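You operate a simulated robot arm through the tools that you are given. There is no shell and no other tool.

You are at the controls of a simulated robot arm. One attempt, no reset.

JOB
Switch the printer off, clear its jam into the waste tray, restart it.
Fine: off before the lid opens; lid shut before it goes on again. It stays on and shows READY.

It is judged by the outcome, as a careful person would: the job done as asked, and still so three seconds after it is handed in. It fails if anything else is knocked over, pushed out of place, dropped, spilled or broken. A push-on lid holds only when it is set on centred and level and pressed home; a screw cap is set on level and turned clockwise until tight.

ROBOT AND FRAMES
A 6-joint arm with a two-finger gripper, fixed in place. Base frame: the origin is at the foot of the arm, x ahead of it, y to its left, z up. Units: m, rad, N and s.
Its first joint turns from -2.897 to 2.897 rad. Payload 2.54 kg.
Tool frame: the origin (TCP) lies between the finger pads and is the grasp point; the fingertips stand 0.03 m ahead of it; z points along the fingers, y is the line along which they close. The gripper opens to 0.116 m. The gripper's body begins 0.095 m behind the TCP.
Orientation is told as [roll, pitch, yaw] about the base's x, y, z axes, in that order, counted from this pose: with the fingers straight down and closing along the base's y, the tool's x points along the base's -x, its y along +y and its z along -z.

CONTROLS
- The arm moves only by the tool servo_tool. Its argument "plan" is one flat list of numbers, 6 for each row, row after row: the shift along the tool's x, y, z in units of 30 mm (1.0 is 30 mm), then the turn, a rotation vector about the tool's x, y, z in units of 5 degrees (1.0 is 5 degrees). In form: [tx, ty, tz, wx, wy, wz, tx, ty, tz, wx, wy, wz, ...]. A call has 1 to 20 rows; each row shifts and turns the commanded pose from where the row before left it, along the tool's axes as they then stand. "jaw" is the closure in counts, from 0 (fully open) to 255 (shut), set as the call begins (left out, the last holds). A call with a number of a shift or a turn outside -1 to 1 is refused whole. A row lasts 0.2 s, in which the tool goes at most 0.05 m and 0.15 rad; a call with a longer step from one row to the next is refused whole, and so is a gripper value outside its range. Where a pose cannot be reached the arm comes as near as it can. A force on the tool above 90 N (or 10 N above the force at the start of the call, whichever is more), or a blocked arm, ends the call early, and 0.2 s more pass. The fingers move at their own pace (about 0.072 m/s each) and stop on an object; they squeeze with about 41 N. The grip force told is the motor's: it shows also when the fingers shut on nothing. Time passes only in rows, and 0.2 s behind the last, so rows that do not move let the fingers close. It gives the time, the measured TCP pose, the force on the tool (base axes), the opening and the grip force at its end, in the units of the frame above (readings bear some noise), with the torque about the TCP (base axes, N m) and any sound that the robot's microphone picked up.
- Cameras (640 x 400 px; columns grow to the right, rows downward): "scene" is fixed at [0.2195, -0.4995, 1.6119]; the picture's right is [0.65, -0.76, 0.00], its down [-0.53, -0.45, -0.72] and it looks along [0.54, 0.47, -0.70] (base axes); focal length 349 px, centre (320, 200). "wrist" rides on the gripper at [0.069, -0.015, -0.122] in the tool frame; the picture's right is [0.21, 0.98, 0.00], its down [-0.83, 0.18, -0.53] and it looks along [-0.52, 0.11, 0.85] (tool axes); focal length 251 px, centre (320, 200). There is no depth. A picture from a camera that has moved, and an enlarged one, comes with that camera's place and axes in the base frame and with its lens.
- grab_frame(camera): a new picture of that camera. It takes no simulated time.
- close_up(camera, box): a new picture of the part [left, top, right, bottom] of that camera's present view, enlarged. It takes no simulated time.
- job_done(): hands the job in; it is judged then, once.

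Places have to be worked out from the pictures, the camera data and where the tool is seen. Open the gripper and draw the arm clear of the work before you hand the job in, unless the task says otherwise.

The tools are called as name(argument=value, ...) on one line, values as JSON. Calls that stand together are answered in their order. servo_tool: Moves the arm, as the interface text tells. Its arguments: {"type":"object","properties":{"plan":{"type":"array","items":{"type":"number"}},"jaw":{"type":"number"}},"required":["plan"]} The other tools are called the same way: grab_frame (camera) takes a picture; close_up (camera, box) takes an enlarged picture of a part of a camera's view; job_done () hands the job in.

At the start:

```text
clock: 0.0
tcp_pos: [0.4098, -0.2381, 1.384]
ee_rot: [-0.001, -0.001, 0.0]
contact_force: [-0.1, 0.4, 0.3]
ft_torque: [-0.01, 0.01, -0.01]
opening: 0.1164
gripper_force: 0.1
```

scene: 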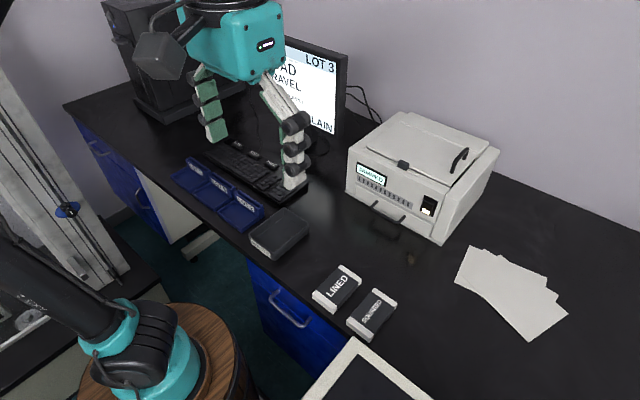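
wrist: 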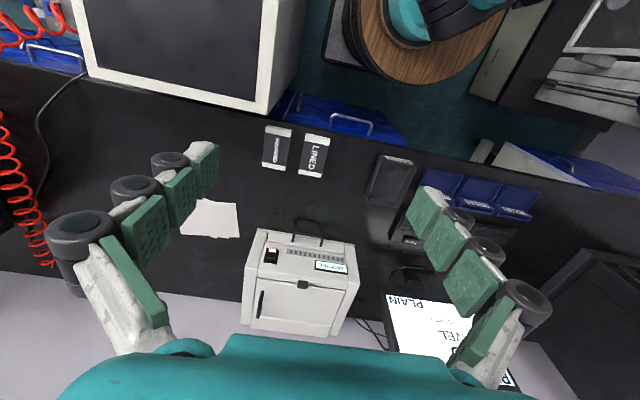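

I'll start by looking closely at the printer and the surrounding items before moving.

close_up(camera="scene", box=[330, 100, 510, 250])

close_up(camera="wrist", box=[220, 200, 380, 350])

close_up(camera="scene", box=[230, 190, 590, 400])

close_up(camera="scene", box=[100, 20, 360, 220])

```text
2.67 times, centred on (420, 175) of scene
camera zoom: at [0.2195, -0.4995, 1.6119], right [0.65, -0.76, 0.0], down [-0.53, -0.45, -0.72], along [0.54, 0.47, -0.7], focal length 932 px, centre (53, 267)
```

zoom: 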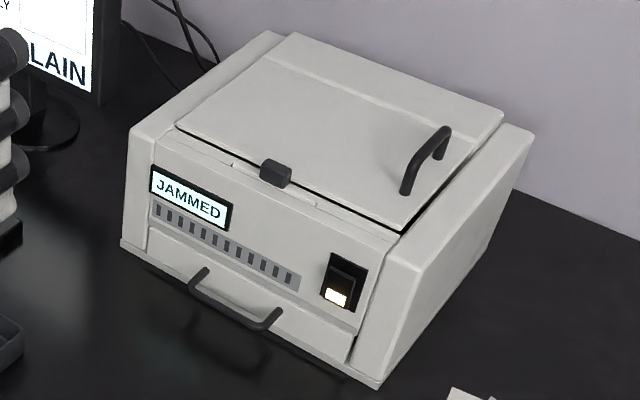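

```text
2.67 times, centred on (300, 275) of wrist
camera zoom: at [0.3406, -0.2519, 1.5053], right [-0.21, 0.98, 0.0], down [0.82, 0.18, 0.54], along [0.52, 0.11, -0.84], focal length 670 px, centre (373, 0)
```

zoom: 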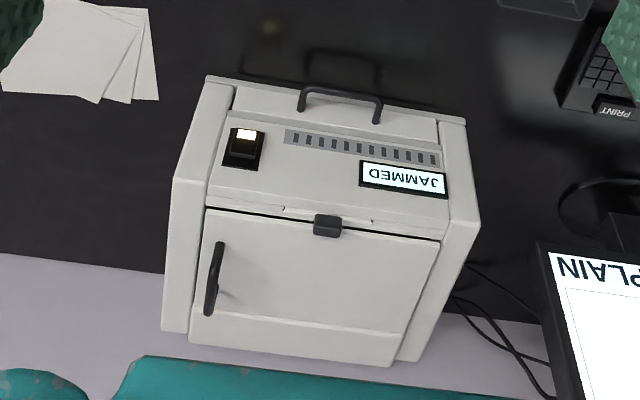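

```text
1.78 times, centred on (410, 295) of scene
camera zoom: at [0.2195, -0.4995, 1.6119], right [0.65, -0.76, 0.0], down [-0.53, -0.45, -0.72], along [0.54, 0.47, -0.7], focal length 621 px, centre (160, 31)
```

zoom: 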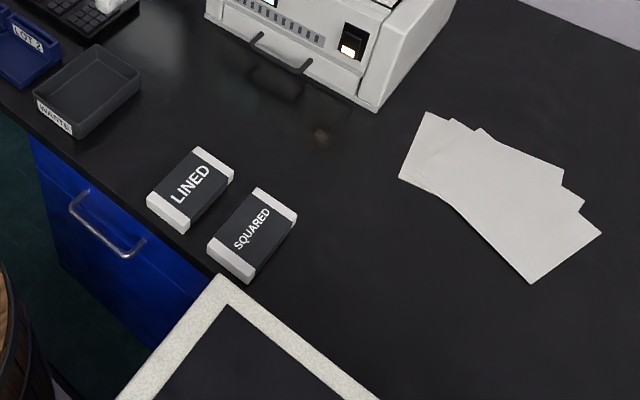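

```text
2.00 times, centred on (230, 120) of scene
camera zoom: at [0.2195, -0.4995, 1.6119], right [0.65, -0.76, 0.0], down [-0.53, -0.45, -0.72], along [0.54, 0.47, -0.7], focal length 699 px, centre (500, 360)
```

zoom: 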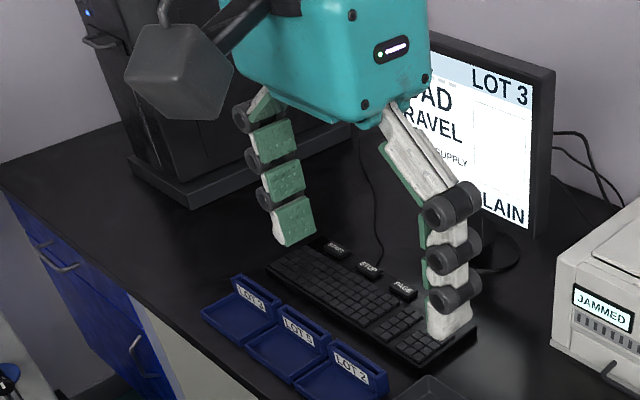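

The switch is lit and the display shows JAMMED. By rough triangulation the printer front sits near x≈0.92, y from -0.35 to 0, on a table at z≈0.81. I'll move the wrist camera forward, staying high, to get a second viewpoint.

servo_tool(plan=[-1, 0, 0, 0, 0, 0, -1, 0, 0, 0, 0, 0, -1, 0, 0, 0, 0, 0, -1, 0, 0, 0, 0, 0, -1, 0, 0, 0, 0, 0, -1, 0, 0, 0, 0, 0, 0, 0, 0, 0, 0, 0], jaw=255)

grab_frame(camera="wrist")

```text
clock: 1.6
tcp_pos: [0.5897, -0.2374, 1.385]
ee_rot: [-0.001, -0.003, 0.0]
contact_force: [0.8, 0.1, 0.3]
ft_torque: [-0.03, -0.02, 0.0]
opening: 0.0
gripper_force: 28.5
```

```text
taken
camera wrist: at [0.5197, -0.252, 1.5069], right [-0.21, 0.98, 0.0], down [0.82, 0.18, 0.54], along [0.52, 0.11, -0.84], focal length 251 px, centre (320, 200)
```

wrist: 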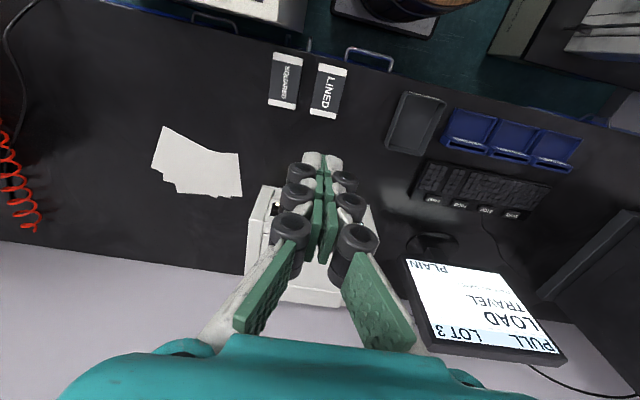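

The closed fingers block the view, so I'll open them, move sideways for a clear view of the printer, and read the screen.

servo_tool(plan=[0, -1, 0, 0, 0, 0, 0, -1, 0, 0, 0, 0, 0, -1, 0, 0, 0, 0, 0, -1, 0, 0, 0, 0, 0, -1, 0, 0, 0, 0, 0, 0, 0, 0, 0, 0], jaw=0)

grab_frame(camera="wrist")

grab_frame(camera="scene")

```text
clock: 3.0
tcp_pos: [0.5907, -0.3872, 1.3844]
ee_rot: [-0.003, -0.002, 0.001]
contact_force: [-0.9, 0.6, 0.5]
ft_torque: [0.02, 0.01, 0.0]
opening: 0.1162
gripper_force: 0.0
```

```text
taken
camera wrist: at [0.5213, -0.4019, 1.5065], right [-0.21, 0.98, 0.0], down [0.82, 0.18, 0.54], along [0.52, 0.11, -0.84], focal length 251 px, centre (320, 200)
```

wrist: 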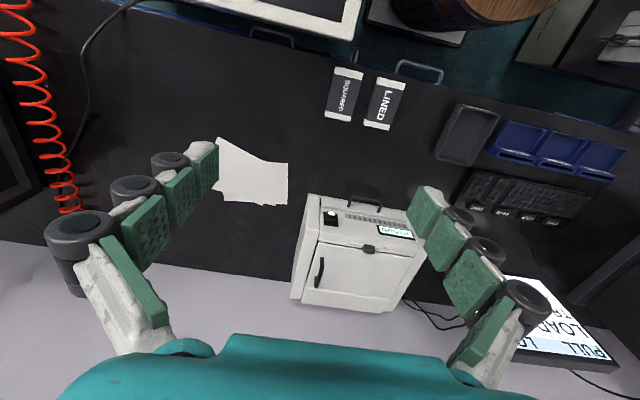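

```text
taken
```

scene: 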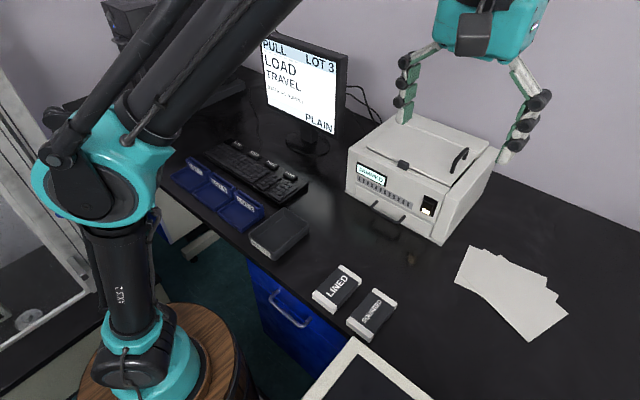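

close_up(camera="wrist", box=[280, 180, 440, 320])

close_up(camera="scene", box=[250, 20, 360, 140])

close_up(camera="scene", box=[360, 110, 480, 190])

```text
2.86 times, centred on (360, 250) of wrist
camera zoom: at [0.5213, -0.4019, 1.5065], right [-0.21, 0.98, 0.0], down [0.82, 0.18, 0.54], along [0.52, 0.11, -0.84], focal length 718 px, centre (206, 57)
```

zoom: 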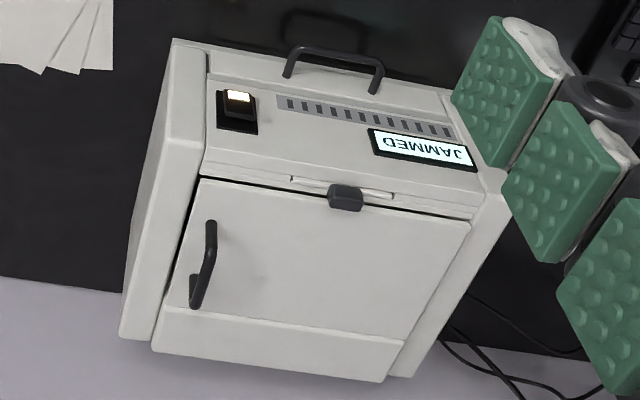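

```text
3.33 times, centred on (305, 80) of scene
camera zoom: at [0.2195, -0.4995, 1.6119], right [0.65, -0.76, 0.0], down [-0.53, -0.45, -0.72], along [0.54, 0.47, -0.7], focal length 1164 px, centre (370, 600)
```

zoom: 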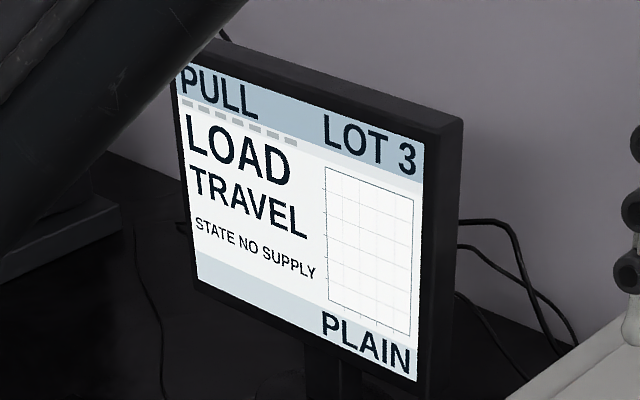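

```text
5.00 times, centred on (420, 150) of scene
camera zoom: at [0.2195, -0.4995, 1.6119], right [0.65, -0.76, 0.0], down [-0.53, -0.45, -0.72], along [0.54, 0.47, -0.7], focal length 1746 px, centre (-180, 450)
```

zoom: 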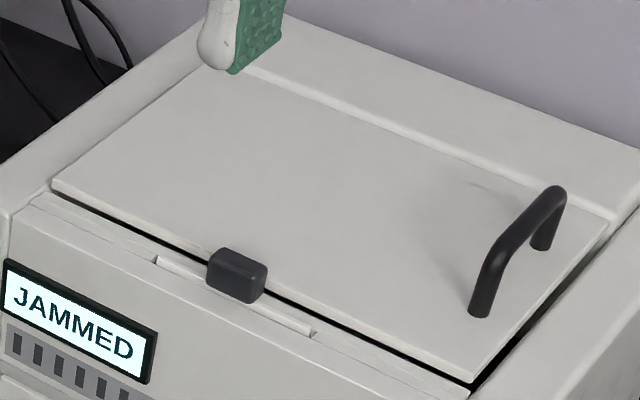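

The lid appears to span x≈0.977–1.164, y≈-0.309 to -0.035 at z≈0.986, with a handle near its -y edge and a dark latch or tab at the front centre. I'll pitch the tool forward and lower it in front of the printer for a frontal look at the latch, switch and hinge.

servo_tool(plan=[0, 0, 0, 0, -1, 0, 0, 0, 0, 0, -1, 0, 0, 0, 0, 0, -1, 0, 0, 0, 0, 0, -1, 0, 0, 0, 0, 0, -1, 0, 0, 0, 0, 0, -1, 0, 0, 0, 0, 0, -1, 0, 0, 0, 0, 0, -1, 0, 0.6, 0.85, 0.73, 0, 0, 0, 0.6, 0.85, 0.73, 0, 0, 0, 0.6, 0.85, 0.73, 0, 0, 0, 0.6, 0.85, 0.73, 0, 0, 0, 0.6, 0.85, 0.73, 0, 0, 0, 0.6, 0.85, 0.73, 0, 0, 0, 0.6, 0.85, 0.73, 0, 0, 0, 0, 0, 0, 0, 0, 0])

grab_frame(camera="wrist")

grab_frame(camera="scene")

```text
clock: 6.4
tcp_pos: [0.5906, -0.21, 1.1863]
ee_rot: [-0.003, -0.699, 0.002]
contact_force: [-1.1, 0.0, 0.7]
ft_torque: [0.01, 0.0, 0.01]
opening: 0.1159
gripper_force: 0.0
```

```text
taken
camera wrist: at [0.4597, -0.2247, 1.2347], right [-0.16, 0.98, -0.14], down [0.29, 0.18, 0.94], along [0.94, 0.11, -0.31], focal length 251 px, centre (320, 200)
```

wrist: 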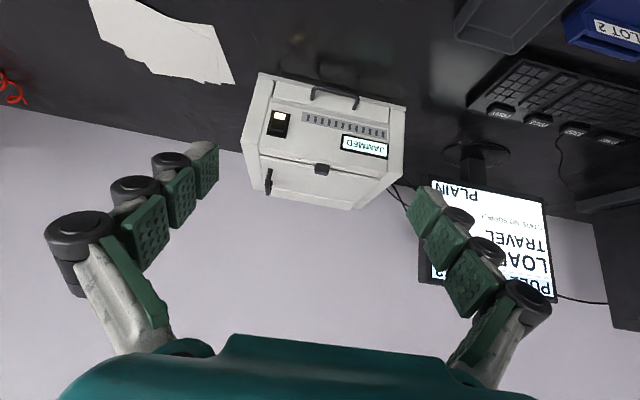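

```text
taken
```

scene: 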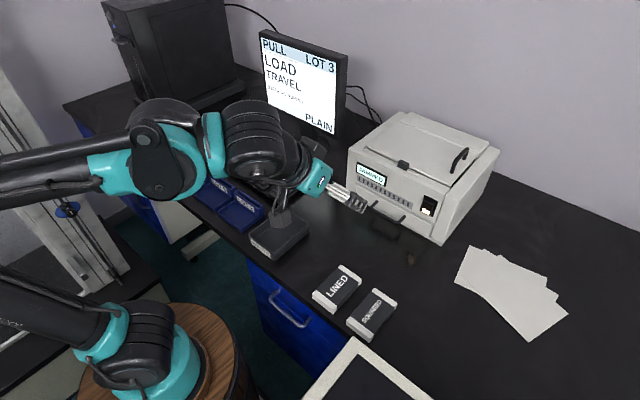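

close_up(camera="wrist", box=[230, 60, 420, 215])

close_up(camera="wrist", box=[260, 140, 400, 215])

```text
2.58 times, centred on (325, 138) of wrist
camera zoom: at [0.4597, -0.2247, 1.2347], right [-0.16, 0.98, -0.14], down [0.29, 0.18, 0.94], along [0.94, 0.11, -0.31], focal length 649 px, centre (307, 361)
```

zoom: 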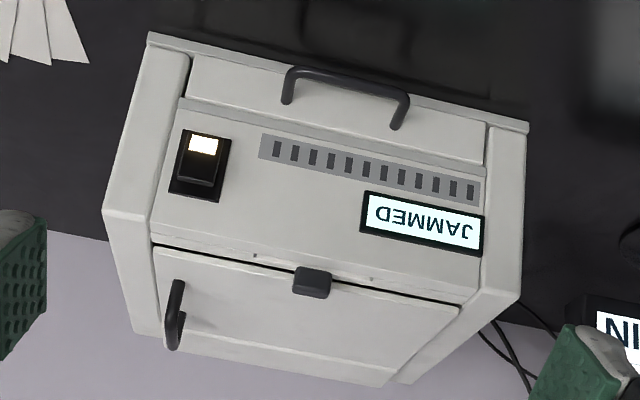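

```text
4.57 times, centred on (330, 178) of wrist
camera zoom: at [0.4597, -0.2247, 1.2347], right [-0.16, 0.98, -0.14], down [0.29, 0.18, 0.94], along [0.94, 0.11, -0.31], focal length 1149 px, centre (274, 303)
```

zoom: 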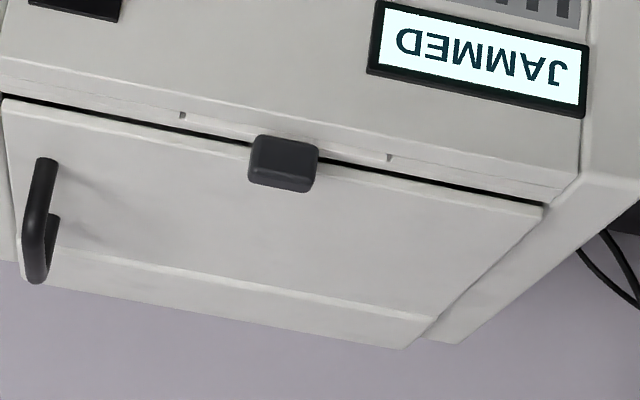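

close_up(camera="wrist", box=[268, 90, 308, 125])

close_up(camera="scene", box=[410, 185, 450, 220])

close_up(camera="wrist", box=[295, 145, 355, 190])

close_up(camera="scene", box=[380, 145, 430, 180])

close_up(camera="scene", box=[360, 95, 520, 200])

```text
11.43 times, centred on (288, 108) of wrist
camera zoom: at [0.4597, -0.2247, 1.2347], right [-0.16, 0.98, -0.14], down [0.29, 0.18, 0.94], along [0.94, 0.11, -0.31], focal length 2874 px, centre (686, 1257)
```

zoom: 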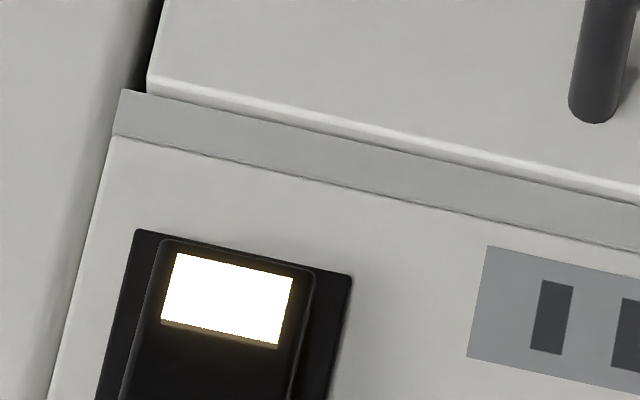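

```text
11.43 times, centred on (430, 202) of scene
camera zoom: at [0.2195, -0.4995, 1.6119], right [0.65, -0.76, 0.0], down [-0.53, -0.45, -0.72], along [0.54, 0.47, -0.7], focal length 3992 px, centre (-937, 171)
```

zoom: 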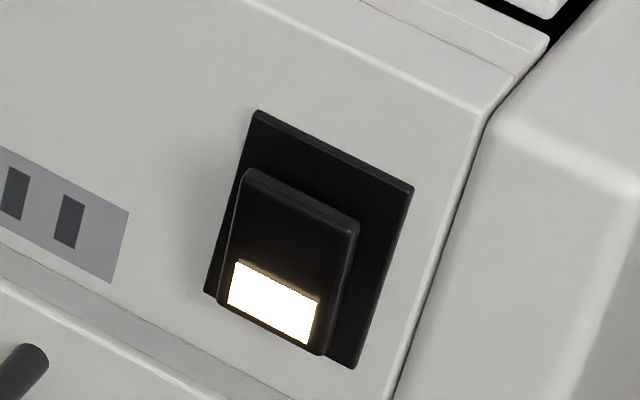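

```text
8.89 times, centred on (325, 168) of wrist
camera zoom: at [0.4597, -0.2247, 1.2347], right [-0.16, 0.98, -0.14], down [0.29, 0.18, 0.94], along [0.94, 0.11, -0.31], focal length 2235 px, centre (276, 489)
```

zoom: 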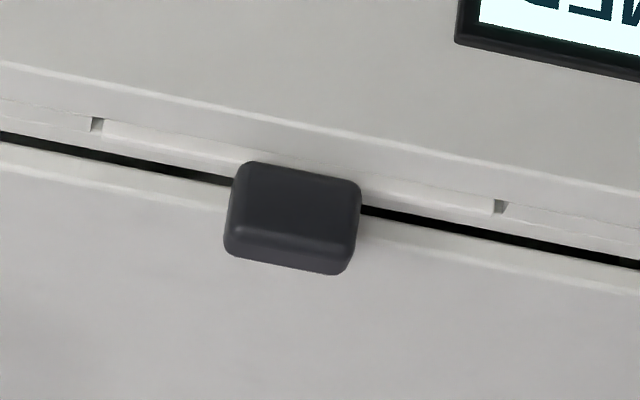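

```text
11.43 times, centred on (405, 162) of scene
camera zoom: at [0.2195, -0.4995, 1.6119], right [0.65, -0.76, 0.0], down [-0.53, -0.45, -0.72], along [0.54, 0.47, -0.7], focal length 3992 px, centre (-651, 629)
```

zoom: 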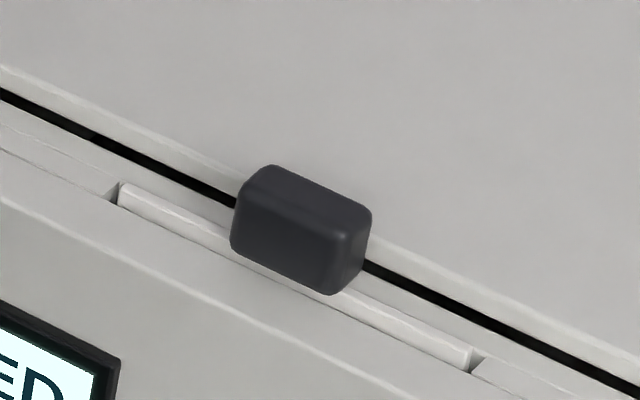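

```text
3.81 times, centred on (440, 148) of scene
camera zoom: at [0.2195, -0.4995, 1.6119], right [0.65, -0.76, 0.0], down [-0.53, -0.45, -0.72], along [0.54, 0.47, -0.7], focal length 1331 px, centre (-137, 400)
```

zoom: 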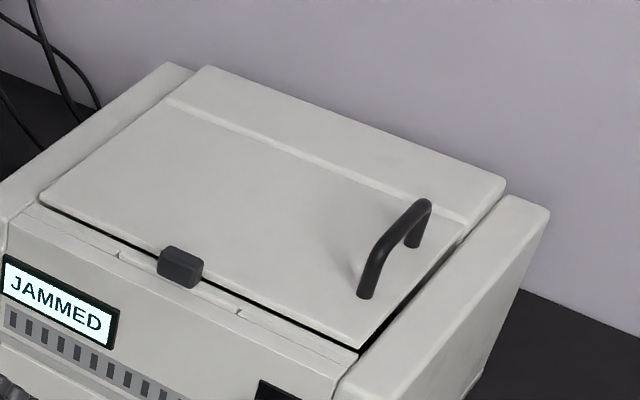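

close_up(camera="wrist", box=[265, 98, 305, 133])

close_up(camera="wrist", box=[255, 160, 400, 215])

close_up(camera="scene", box=[150, 100, 320, 270])

```text
11.43 times, centred on (285, 116) of wrist
camera zoom: at [0.4597, -0.2247, 1.2347], right [-0.16, 0.98, -0.14], down [0.29, 0.18, 0.94], along [0.94, 0.11, -0.31], focal length 2874 px, centre (720, 1166)
```

zoom: 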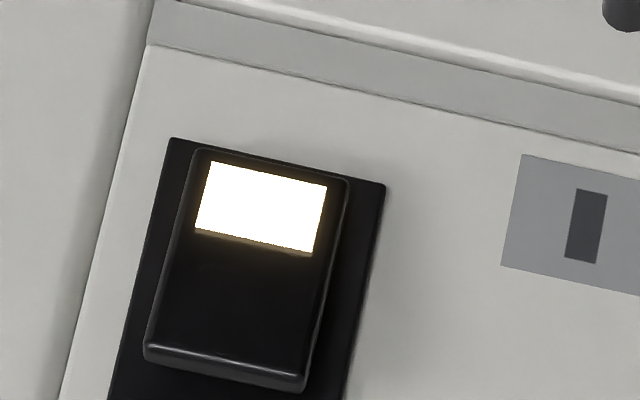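

```text
4.41 times, centred on (328, 188) of wrist
camera zoom: at [0.4597, -0.2247, 1.2347], right [-0.16, 0.98, -0.14], down [0.29, 0.18, 0.94], along [0.94, 0.11, -0.31], focal length 1110 px, centre (287, 255)
```

zoom: 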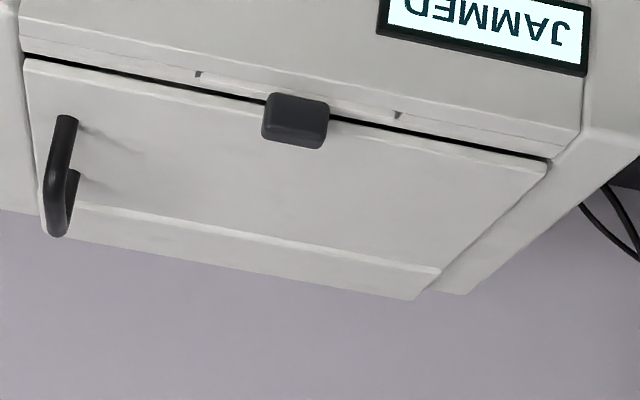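

```text
2.35 times, centred on (235, 185) of scene
camera zoom: at [0.2195, -0.4995, 1.6119], right [0.65, -0.76, 0.0], down [-0.53, -0.45, -0.72], along [0.54, 0.47, -0.7], focal length 822 px, centre (520, 235)
```

zoom: 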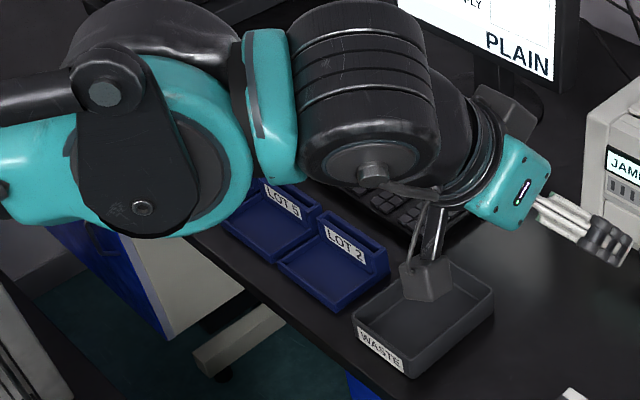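

The rocker's lit end is at the bottom and its upper end looks raised, near (0.925, -0.281, 0.947). I'll close the fingers, pitch to about 70° and go to a standoff in front of the rocker's upper half.

servo_tool(plan=[0, 0, 0, 0, -1, 0, 0, 0, 0, 0, -1, 0, 0, 0, 0, 0, -1, 0, 0, 0, 0, 0, -1, 0, 0, 0, 0, 0, -1, 0, 0, 0, 0, 0, -1, 0, 0.404, -0.215, 0.984, 0, 0, 0, 0.404, -0.215, 0.984, 0, 0, 0, 0.404, -0.215, 0.984, 0, 0, 0, 0.404, -0.215, 0.984, 0, 0, 0, 0.404, -0.215, 0.984, 0, 0, 0, 0.404, -0.215, 0.984, 0, 0, 0, 0.404, -0.215, 0.984, 0, 0, 0, 0.404, -0.215, 0.984, 0, 0, 0, 0.404, -0.215, 0.984, 0, 0, 0, 0.404, -0.215, 0.984, 0, 0, 0, 0, 0, 0, 0, 0, 0], jaw=255)

grab_frame(camera="wrist")

grab_frame(camera="scene")

```text
clock: 10.0
tcp_pos: [0.83, -0.2752, 0.9701]
ee_rot: [-0.003, -1.225, 0.004]
contact_force: [0.0, -0.3, 1.0]
ft_torque: [-0.02, 0.01, -0.02]
opening: 0.0
gripper_force: 28.4
```

```text
taken
camera wrist: at [0.6916, -0.2897, 0.947], right [-0.07, 0.98, -0.2], down [-0.22, 0.18, 0.96], along [0.97, 0.11, 0.2], focal length 251 px, centre (320, 200)
```

wrist: 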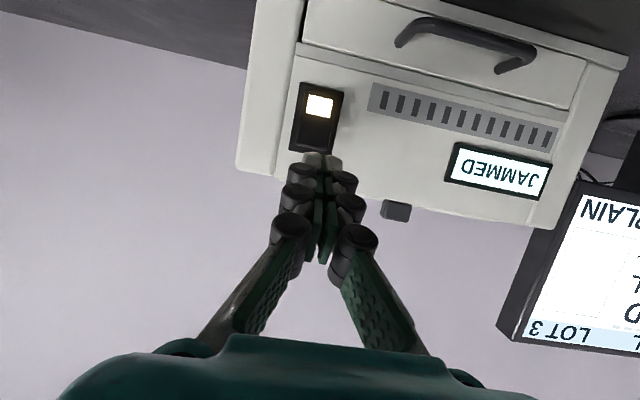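

```text
taken
```

scene: 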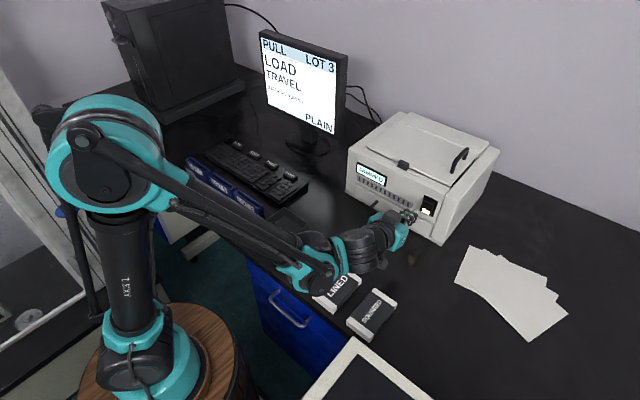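

close_up(camera="wrist", box=[270, 70, 370, 170])

close_up(camera="wrist", box=[230, 0, 630, 240])

close_up(camera="scene", box=[240, 170, 450, 340])

```text
4.00 times, centred on (320, 120) of wrist
camera zoom: at [0.6916, -0.2897, 0.947], right [-0.07, 0.98, -0.2], down [-0.22, 0.18, 0.96], along [0.97, 0.11, 0.2], focal length 1006 px, centre (320, 520)
```

zoom: 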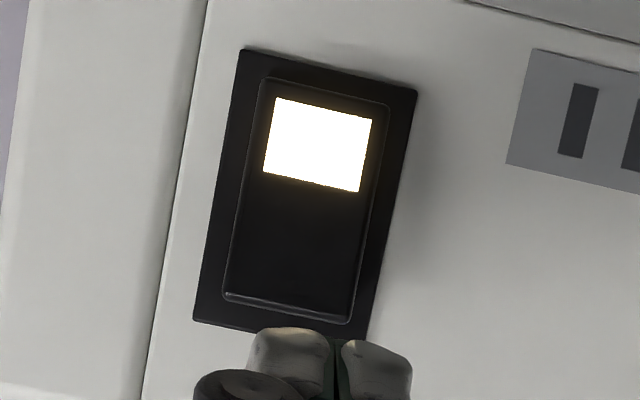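

```text
1.60 times, centred on (430, 120) of wrist
camera zoom: at [0.6916, -0.2897, 0.947], right [-0.07, 0.98, -0.2], down [-0.22, 0.18, 0.96], along [0.97, 0.11, 0.2], focal length 402 px, centre (144, 328)
```

zoom: 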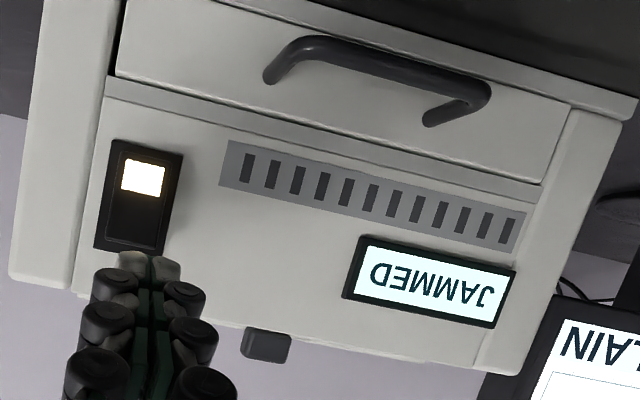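

```text
2.35 times, centred on (345, 255) of scene
camera zoom: at [0.2195, -0.4995, 1.6119], right [0.65, -0.76, 0.0], down [-0.53, -0.45, -0.72], along [0.54, 0.47, -0.7], focal length 822 px, centre (261, 71)
```

zoom: 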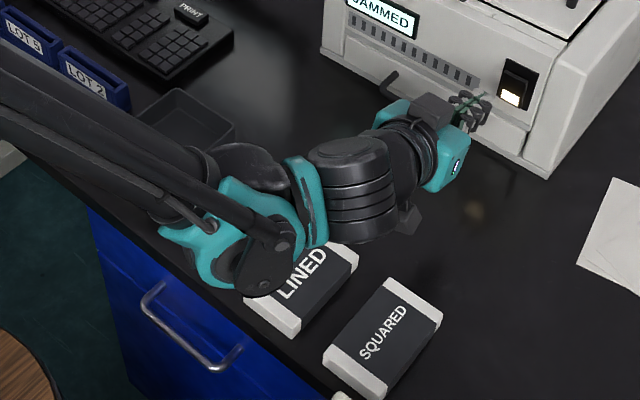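

From this view the rocker's upper edge is at about (0.922, -0.281, 0.948), with its face nearly vertical and protruding about 1 cm. I'll line up with the upper half and approach to about 1 cm short.

servo_tool(plan=[0.135, -0.1, 0.755, 0, 0, 0, 0.135, -0.1, 0.755, 0, 0, 0, -0.034, 0, 0.094, 0, 0, 0, -0.034, 0, 0.094, 0, 0, 0, -0.034, 0, 0.094, 0, 0, 0, 0, 0, 0, 0, 0, 0])

close_up(camera="wrist", box=[250, 60, 390, 180])

close_up(camera="scene", box=[380, 170, 460, 240])

```text
clock: 11.4
tcp_pos: [0.878, -0.28, 0.9485]
ee_rot: [-0.005, -1.224, 0.003]
contact_force: [-0.3, -0.1, 0.3]
ft_torque: [-0.02, 0.0, 0.0]
opening: 0.0
gripper_force: 28.4
```

```text
3.33 times, centred on (320, 120) of wrist
camera zoom: at [0.7398, -0.2951, 0.9253], right [-0.07, 0.98, -0.2], down [-0.22, 0.18, 0.96], along [0.97, 0.11, 0.2], focal length 838 px, centre (320, 467)
```

zoom: 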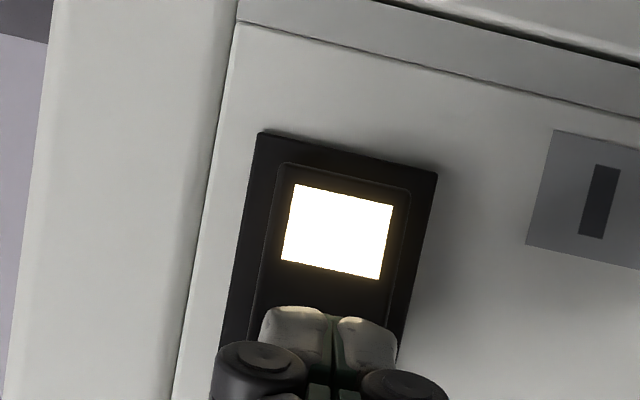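

```text
5.71 times, centred on (420, 205) of scene
camera zoom: at [0.2195, -0.4995, 1.6119], right [0.65, -0.76, 0.0], down [-0.53, -0.45, -0.72], along [0.54, 0.47, -0.7], focal length 1996 px, centre (-251, 171)
```

zoom: 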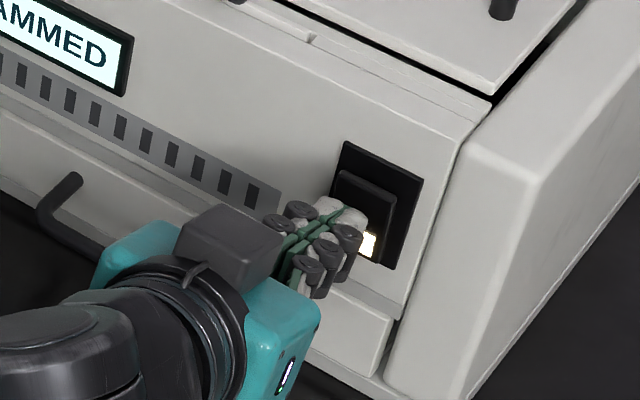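

The fingertips are just short of the rocker's upper half. I'll advance in 3 mm steps and watch the force.

servo_tool(plan=[-0.034, 0, 0.094, 0, 0, 0, -0.034, 0, 0.094, 0, 0, 0, -0.034, 0, 0.094, 0, 0, 0, -0.034, 0, 0.094, 0, 0, 0])

```text
clock: 12.4
tcp_pos: [0.89, -0.2816, 0.9489]
ee_rot: [-0.006, -1.222, 0.003]
contact_force: [-0.6, -0.4, -0.1]
ft_torque: [0.03, -0.01, -0.02]
opening: 0.0
gripper_force: 29.0
```

servo_tool(plan=[-0.034, 0, 0.094, 0, 0, 0, -0.034, 0, 0.094, 0, 0, 0])

close_up(camera="wrist", box=[250, 60, 390, 180])

```text
clock: 13.0
tcp_pos: [0.8949, -0.2807, 0.9482]
ee_rot: [-0.007, -1.224, 0.003]
contact_force: [-1.2, -0.2, -0.9]
ft_torque: [0.03, 0.03, 0.0]
opening: 0.0059
gripper_force: 28.6
```

```text
3.33 times, centred on (320, 120) of wrist
camera zoom: at [0.7573, -0.2963, 0.9251], right [-0.07, 0.98, -0.2], down [-0.22, 0.18, 0.96], along [0.97, 0.11, 0.2], focal length 838 px, centre (320, 467)
```

zoom: 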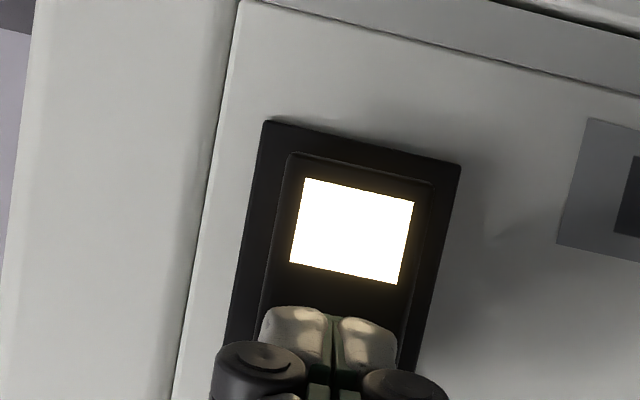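

A slight finger-opening change and about 1 N suggest first contact. I'll continue in small steps.

servo_tool(plan=[-0.034, 0, 0.094, 0, 0, 0, -0.034, 0, 0.094, 0, 0, 0])

close_up(camera="wrist", box=[250, 60, 390, 180])

```text
clock: 13.6
tcp_pos: [0.9007, -0.2811, 0.9478]
ee_rot: [-0.005, -1.225, 0.004]
contact_force: [-12.3, -1.0, -1.8]
ft_torque: [0.0, 0.04, -0.03]
opening: 0.006
gripper_force: 29.3
heard: click
```

```text
3.33 times, centred on (320, 120) of wrist
camera zoom: at [0.7625, -0.2957, 0.9252], right [-0.07, 0.98, -0.2], down [-0.22, 0.18, 0.96], along [0.97, 0.11, 0.2], focal length 838 px, centre (320, 467)
```

zoom: 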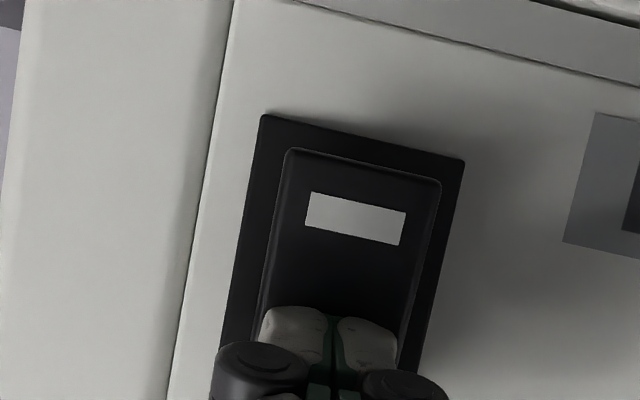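

There was a click and the switch light went dark. I'll back off and confirm the display is off.

servo_tool(plan=[0.226, 0, -0.627, 0, 0, 0, 0.226, 0, -0.627, 0, 0, 0, 0.226, 0, -0.627, 0, 0, 0, 0.226, 0, -0.627, 0, 0, 0, 0, 0, 0, 0, 0, 0])

close_up(camera="wrist", box=[230, 0, 630, 240])

close_up(camera="scene", box=[330, 100, 510, 250])

```text
clock: 14.8
tcp_pos: [0.8214, -0.2798, 0.9488]
ee_rot: [-0.005, -1.225, 0.004]
contact_force: [0.6, -0.3, 0.1]
ft_torque: [0.05, -0.02, -0.02]
opening: 0.0
gripper_force: 28.5
```

```text
1.60 times, centred on (430, 120) of wrist
camera zoom: at [0.6834, -0.2952, 0.9253], right [-0.07, 0.98, -0.2], down [-0.22, 0.18, 0.96], along [0.97, 0.11, 0.2], focal length 402 px, centre (144, 328)
```

zoom: 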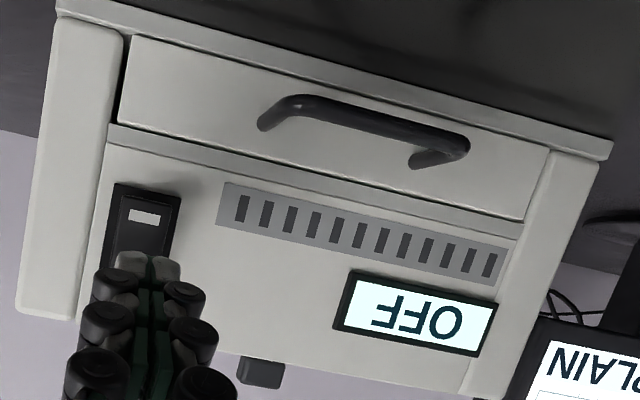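

```text
2.67 times, centred on (420, 175) of scene
camera zoom: at [0.2195, -0.4995, 1.6119], right [0.65, -0.76, 0.0], down [-0.53, -0.45, -0.72], along [0.54, 0.47, -0.7], focal length 932 px, centre (53, 267)
```

zoom: 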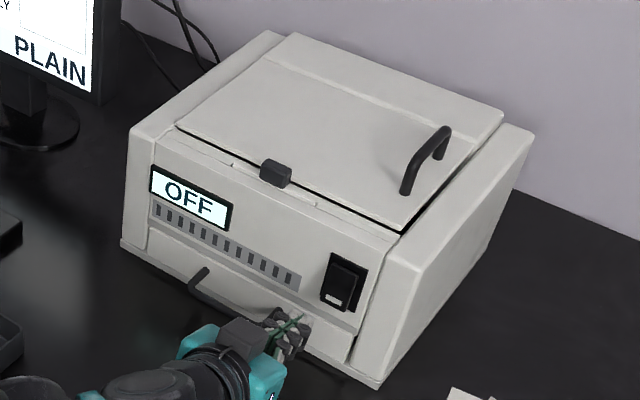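

The display reads OFF. Next I need to work out the latch and hinge, so I'll enlarge the lid edges in the scene view.

close_up(camera="scene", box=[370, 105, 430, 145])

close_up(camera="scene", box=[450, 120, 510, 160])

close_up(camera="scene", box=[390, 150, 420, 170])

close_up(camera="scene", box=[345, 130, 405, 180])

```text
10.00 times, centred on (400, 125) of scene
camera zoom: at [0.2195, -0.4995, 1.6119], right [0.65, -0.76, 0.0], down [-0.53, -0.45, -0.72], along [0.54, 0.47, -0.7], focal length 3493 px, centre (-480, 950)
```

zoom: 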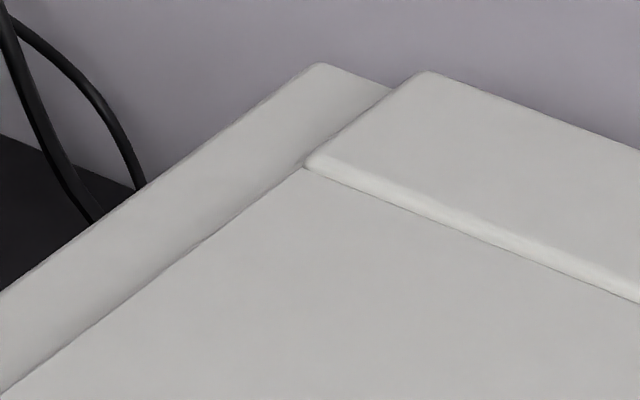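

```text
10.00 times, centred on (480, 140) of scene
camera zoom: at [0.2195, -0.4995, 1.6119], right [0.65, -0.76, 0.0], down [-0.53, -0.45, -0.72], along [0.54, 0.47, -0.7], focal length 3493 px, centre (-1280, 800)
```

zoom: 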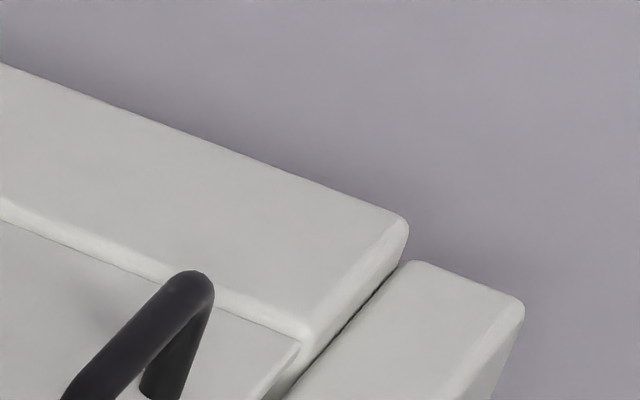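

```text
16.00 times, centred on (405, 160) of scene
camera zoom: at [0.2195, -0.4995, 1.6119], right [0.65, -0.76, 0.0], down [-0.53, -0.45, -0.72], along [0.54, 0.47, -0.7], focal length 5589 px, centre (-1040, 840)
```

zoom: 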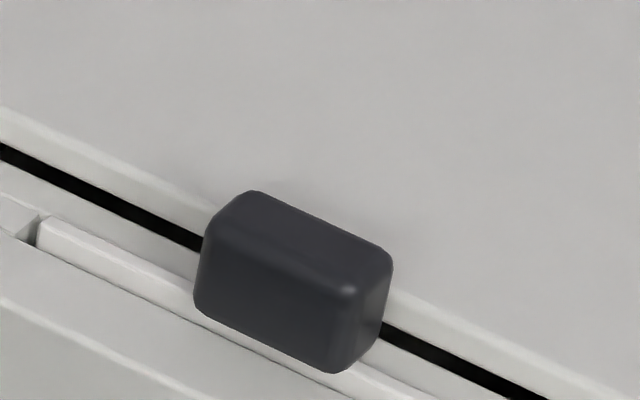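

```text
8.00 times, centred on (375, 155) of scene
camera zoom: at [0.2195, -0.4995, 1.6119], right [0.65, -0.76, 0.0], down [-0.53, -0.45, -0.72], along [0.54, 0.47, -0.7], focal length 2794 px, centre (-120, 560)
```

zoom: 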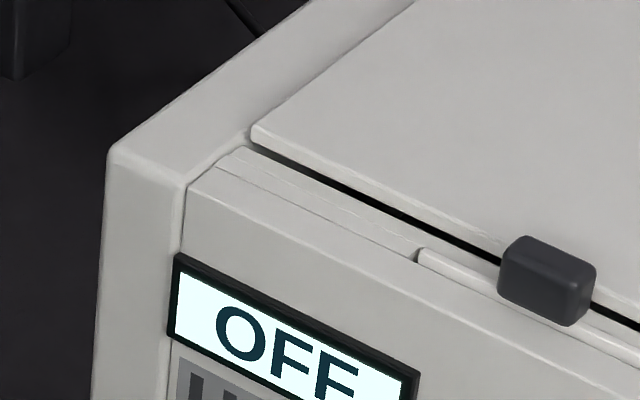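

close_up(camera="wrist", box=[365, 205, 425, 245])

```text
10.00 times, centred on (395, 225) of wrist
camera zoom: at [0.6834, -0.2952, 0.9253], right [-0.07, 0.98, -0.2], down [-0.22, 0.18, 0.96], along [0.97, 0.11, 0.2], focal length 2514 px, centre (-430, -50)
```

zoom: 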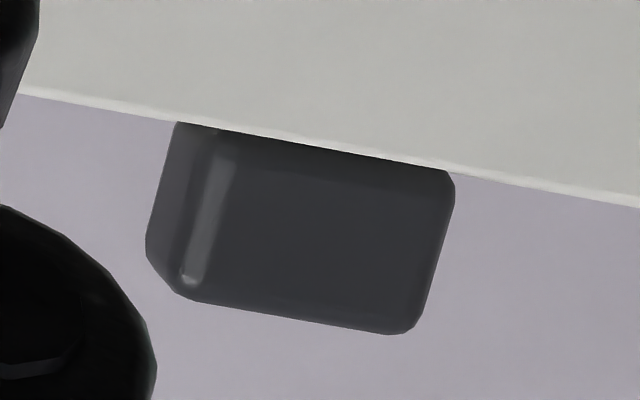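

The block looks like a latch overhanging the lid's front edge, centred near (0.963, -0.174, 0.996) and about 28 mm wide in y. I'll lift, pitch to 30°, partly open the fingers and hover above it so I can hold it and feel which way it moves.

servo_tool(plan=[-0.94, 0, -0.34, 0, 0, 0, -0.94, 0, -0.34, 0, 0, 0, -0.94, 0, -0.34, 0, 0, 0, -0.94, 0, -0.34, 0, 0, 0, -0.94, 0, -0.34, 0, 0, 0, 0, 0, 0, 0, 1, 0, 0, 0, 0, 0, 1, 0, 0, 0, 0, 0, 1, 0, 0, 0, 0, 0, 1, 0, 0, 0, 0, 0, 1, 0, 0, 0, 0, 0, 1, 0, 0, 0, 0, 0, 1, 0, 0, 0, 0, 0, 1, 0, -0.684, 0.707, 0.549, 0, 0, 0, -0.684, 0.707, 0.549, 0, 0, 0, -0.684, 0.707, 0.549, 0, 0, 0, -0.684, 0.707, 0.549, 0, 0, 0, -0.684, 0.707, 0.549, 0, 0, 0, 0, 0, 0, 0, 0, 0], jaw=110)

grab_frame(camera="wrist")

grab_frame(camera="scene")

```text
clock: 18.8
tcp_pos: [0.9519, -0.1732, 1.0777]
ee_rot: [-0.002, -0.526, 0.0]
contact_force: [-0.3, 0.3, 0.0]
ft_torque: [0.01, 0.01, -0.01]
opening: 0.0661
gripper_force: 0.0
```

```text
taken
camera wrist: at [0.8309, -0.1887, 1.1492], right [-0.19, 0.98, -0.11], down [0.45, 0.18, 0.88], along [0.88, 0.11, -0.47], focal length 251 px, centre (320, 200)
```

wrist: 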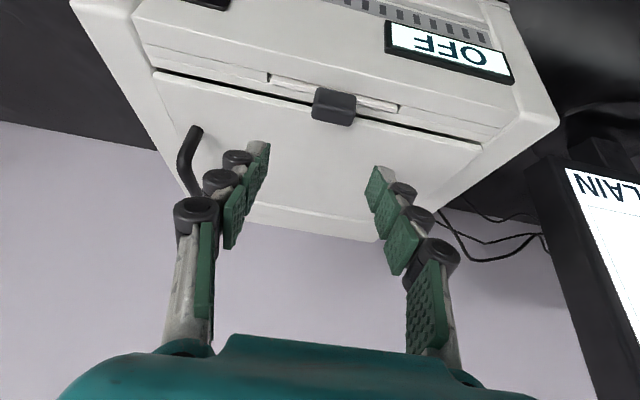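

```text
taken
```

scene: 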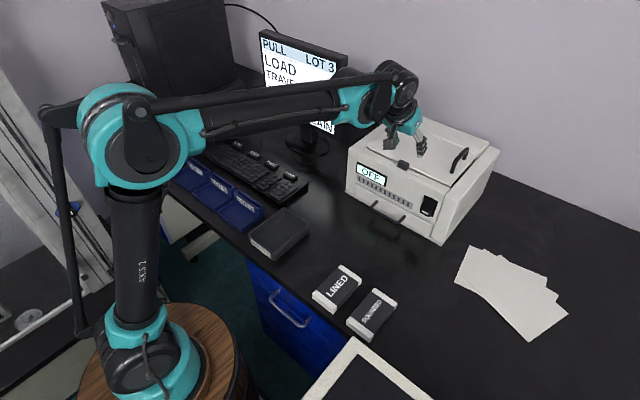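

close_up(camera="wrist", box=[240, 50, 440, 150])

close_up(camera="wrist", box=[140, 60, 500, 250])

```text
3.20 times, centred on (340, 100) of wrist
camera zoom: at [0.8309, -0.1887, 1.1492], right [-0.19, 0.98, -0.11], down [0.45, 0.18, 0.88], along [0.88, 0.11, -0.47], focal length 805 px, centre (256, 520)
```

zoom: 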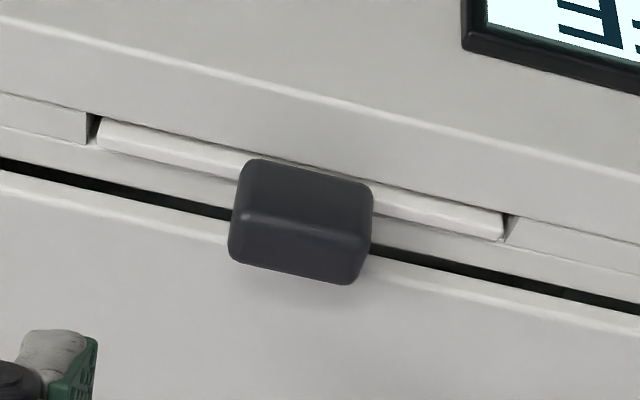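

```text
1.78 times, centred on (320, 155) of wrist
camera zoom: at [0.8309, -0.1887, 1.1492], right [-0.19, 0.98, -0.11], down [0.45, 0.18, 0.88], along [0.88, 0.11, -0.47], focal length 447 px, centre (320, 280)
```

zoom: 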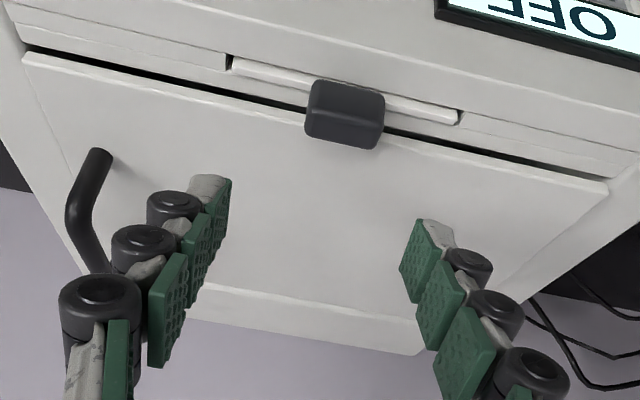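

The latch sits on a short bar in a slot and overhangs the lid's front edge, so it probably pulls or flips forward. I'll descend with the open fingers straddling it.

servo_tool(plan=[0.33, 0.02, 0.567, 0, 0, 0, 0.33, 0.02, 0.567, 0, 0, 0, 0.33, 0, 0.567, 0, 0, 0, 0, 0, 0, 0, 0, 0])

grab_frame(camera="wrist")

close_up(camera="scene", box=[360, 120, 460, 190])

```text
clock: 19.8
tcp_pos: [0.9511, -0.173, 1.0185]
ee_rot: [-0.001, -0.526, -0.001]
contact_force: [-0.5, 0.4, -0.7]
ft_torque: [0.0, -0.02, -0.01]
opening: 0.0658
gripper_force: 0.0
```

```text
taken
camera wrist: at [0.8302, -0.188, 1.0896], right [-0.19, 0.98, -0.11], down [0.45, 0.18, 0.88], along [0.88, 0.11, -0.47], focal length 251 px, centre (320, 200)
```

wrist: 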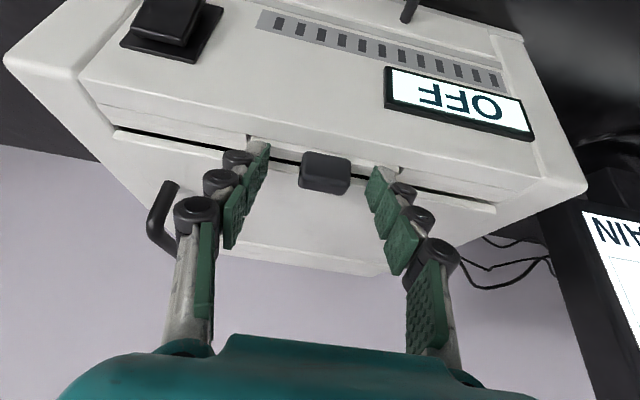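

```text
5.71 times, centred on (410, 155) of scene
camera zoom: at [0.2195, -0.4995, 1.6119], right [0.65, -0.76, 0.0], down [-0.53, -0.45, -0.72], along [0.54, 0.47, -0.7], focal length 1996 px, centre (-194, 457)
```

zoom: 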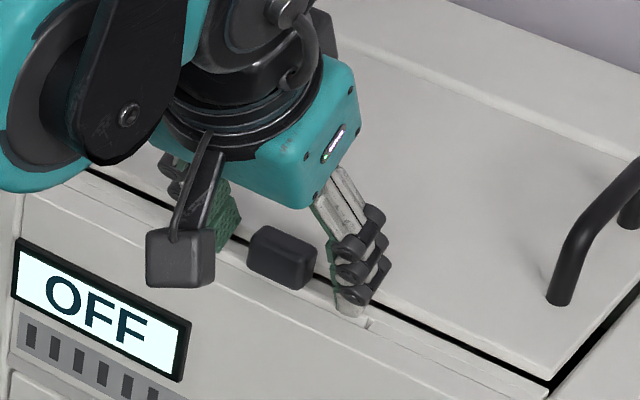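

The knob is centred between the fingertips, so I'll close on it.

servo_tool(plan=[0, 0, 0, 0, 0, 0, 0, 0, 0, 0, 0, 0, 0, 0, 0, 0, 0, 0, 0, 0, 0, 0, 0, 0], jaw=255)

close_up(camera="wrist", box=[220, 100, 440, 230])

close_up(camera="scene", box=[360, 120, 460, 190])

```text
clock: 20.8
tcp_pos: [0.9504, -0.1735, 1.0186]
ee_rot: [-0.003, -0.525, 0.0]
contact_force: [-0.5, 0.4, 0.0]
ft_torque: [-0.04, 0.01, 0.0]
opening: 0.0304
gripper_force: 40.9
```

```text
2.91 times, centred on (330, 165) of wrist
camera zoom: at [0.8302, -0.1879, 1.0898], right [-0.19, 0.98, -0.11], down [0.45, 0.18, 0.88], along [0.88, 0.11, -0.47], focal length 731 px, centre (291, 302)
```

zoom: 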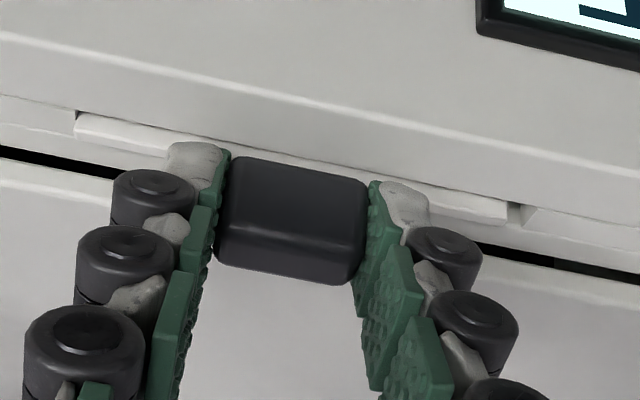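

```text
5.71 times, centred on (410, 155) of scene
camera zoom: at [0.2195, -0.4995, 1.6119], right [0.65, -0.76, 0.0], down [-0.53, -0.45, -0.72], along [0.54, 0.47, -0.7], focal length 1996 px, centre (-194, 457)
```

zoom: 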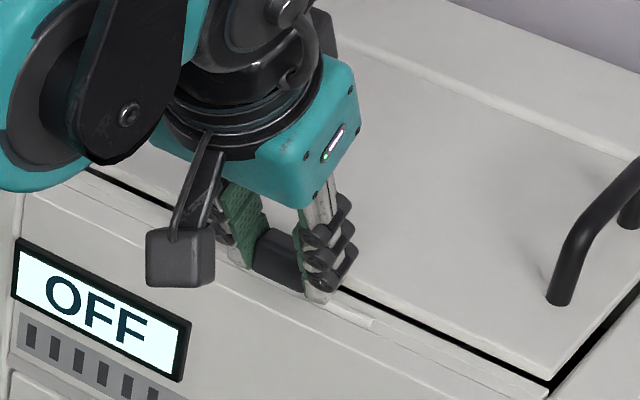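

The knob is held at 30 mm opening. I'll pull gently toward -x by 3 mm and read the force.

servo_tool(plan=[0.0865, 0, -0.05, 0, 0, 0, 0, 0, 0, 0, 0, 0])

close_up(camera="wrist", box=[220, 100, 440, 230])

```text
clock: 21.4
tcp_pos: [0.9481, -0.1735, 1.0181]
ee_rot: [-0.001, -0.529, 0.0]
contact_force: [13.9, 1.2, 2.4]
ft_torque: [0.04, -0.91, -0.1]
opening: 0.0306
gripper_force: 40.8
```

```text
2.91 times, centred on (330, 165) of wrist
camera zoom: at [0.8278, -0.188, 1.0896], right [-0.19, 0.98, -0.11], down [0.45, 0.18, 0.88], along [0.88, 0.11, -0.47], focal length 731 px, centre (291, 302)
```

zoom: 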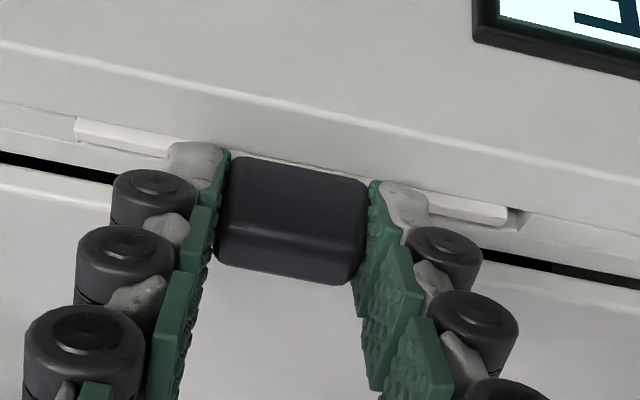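

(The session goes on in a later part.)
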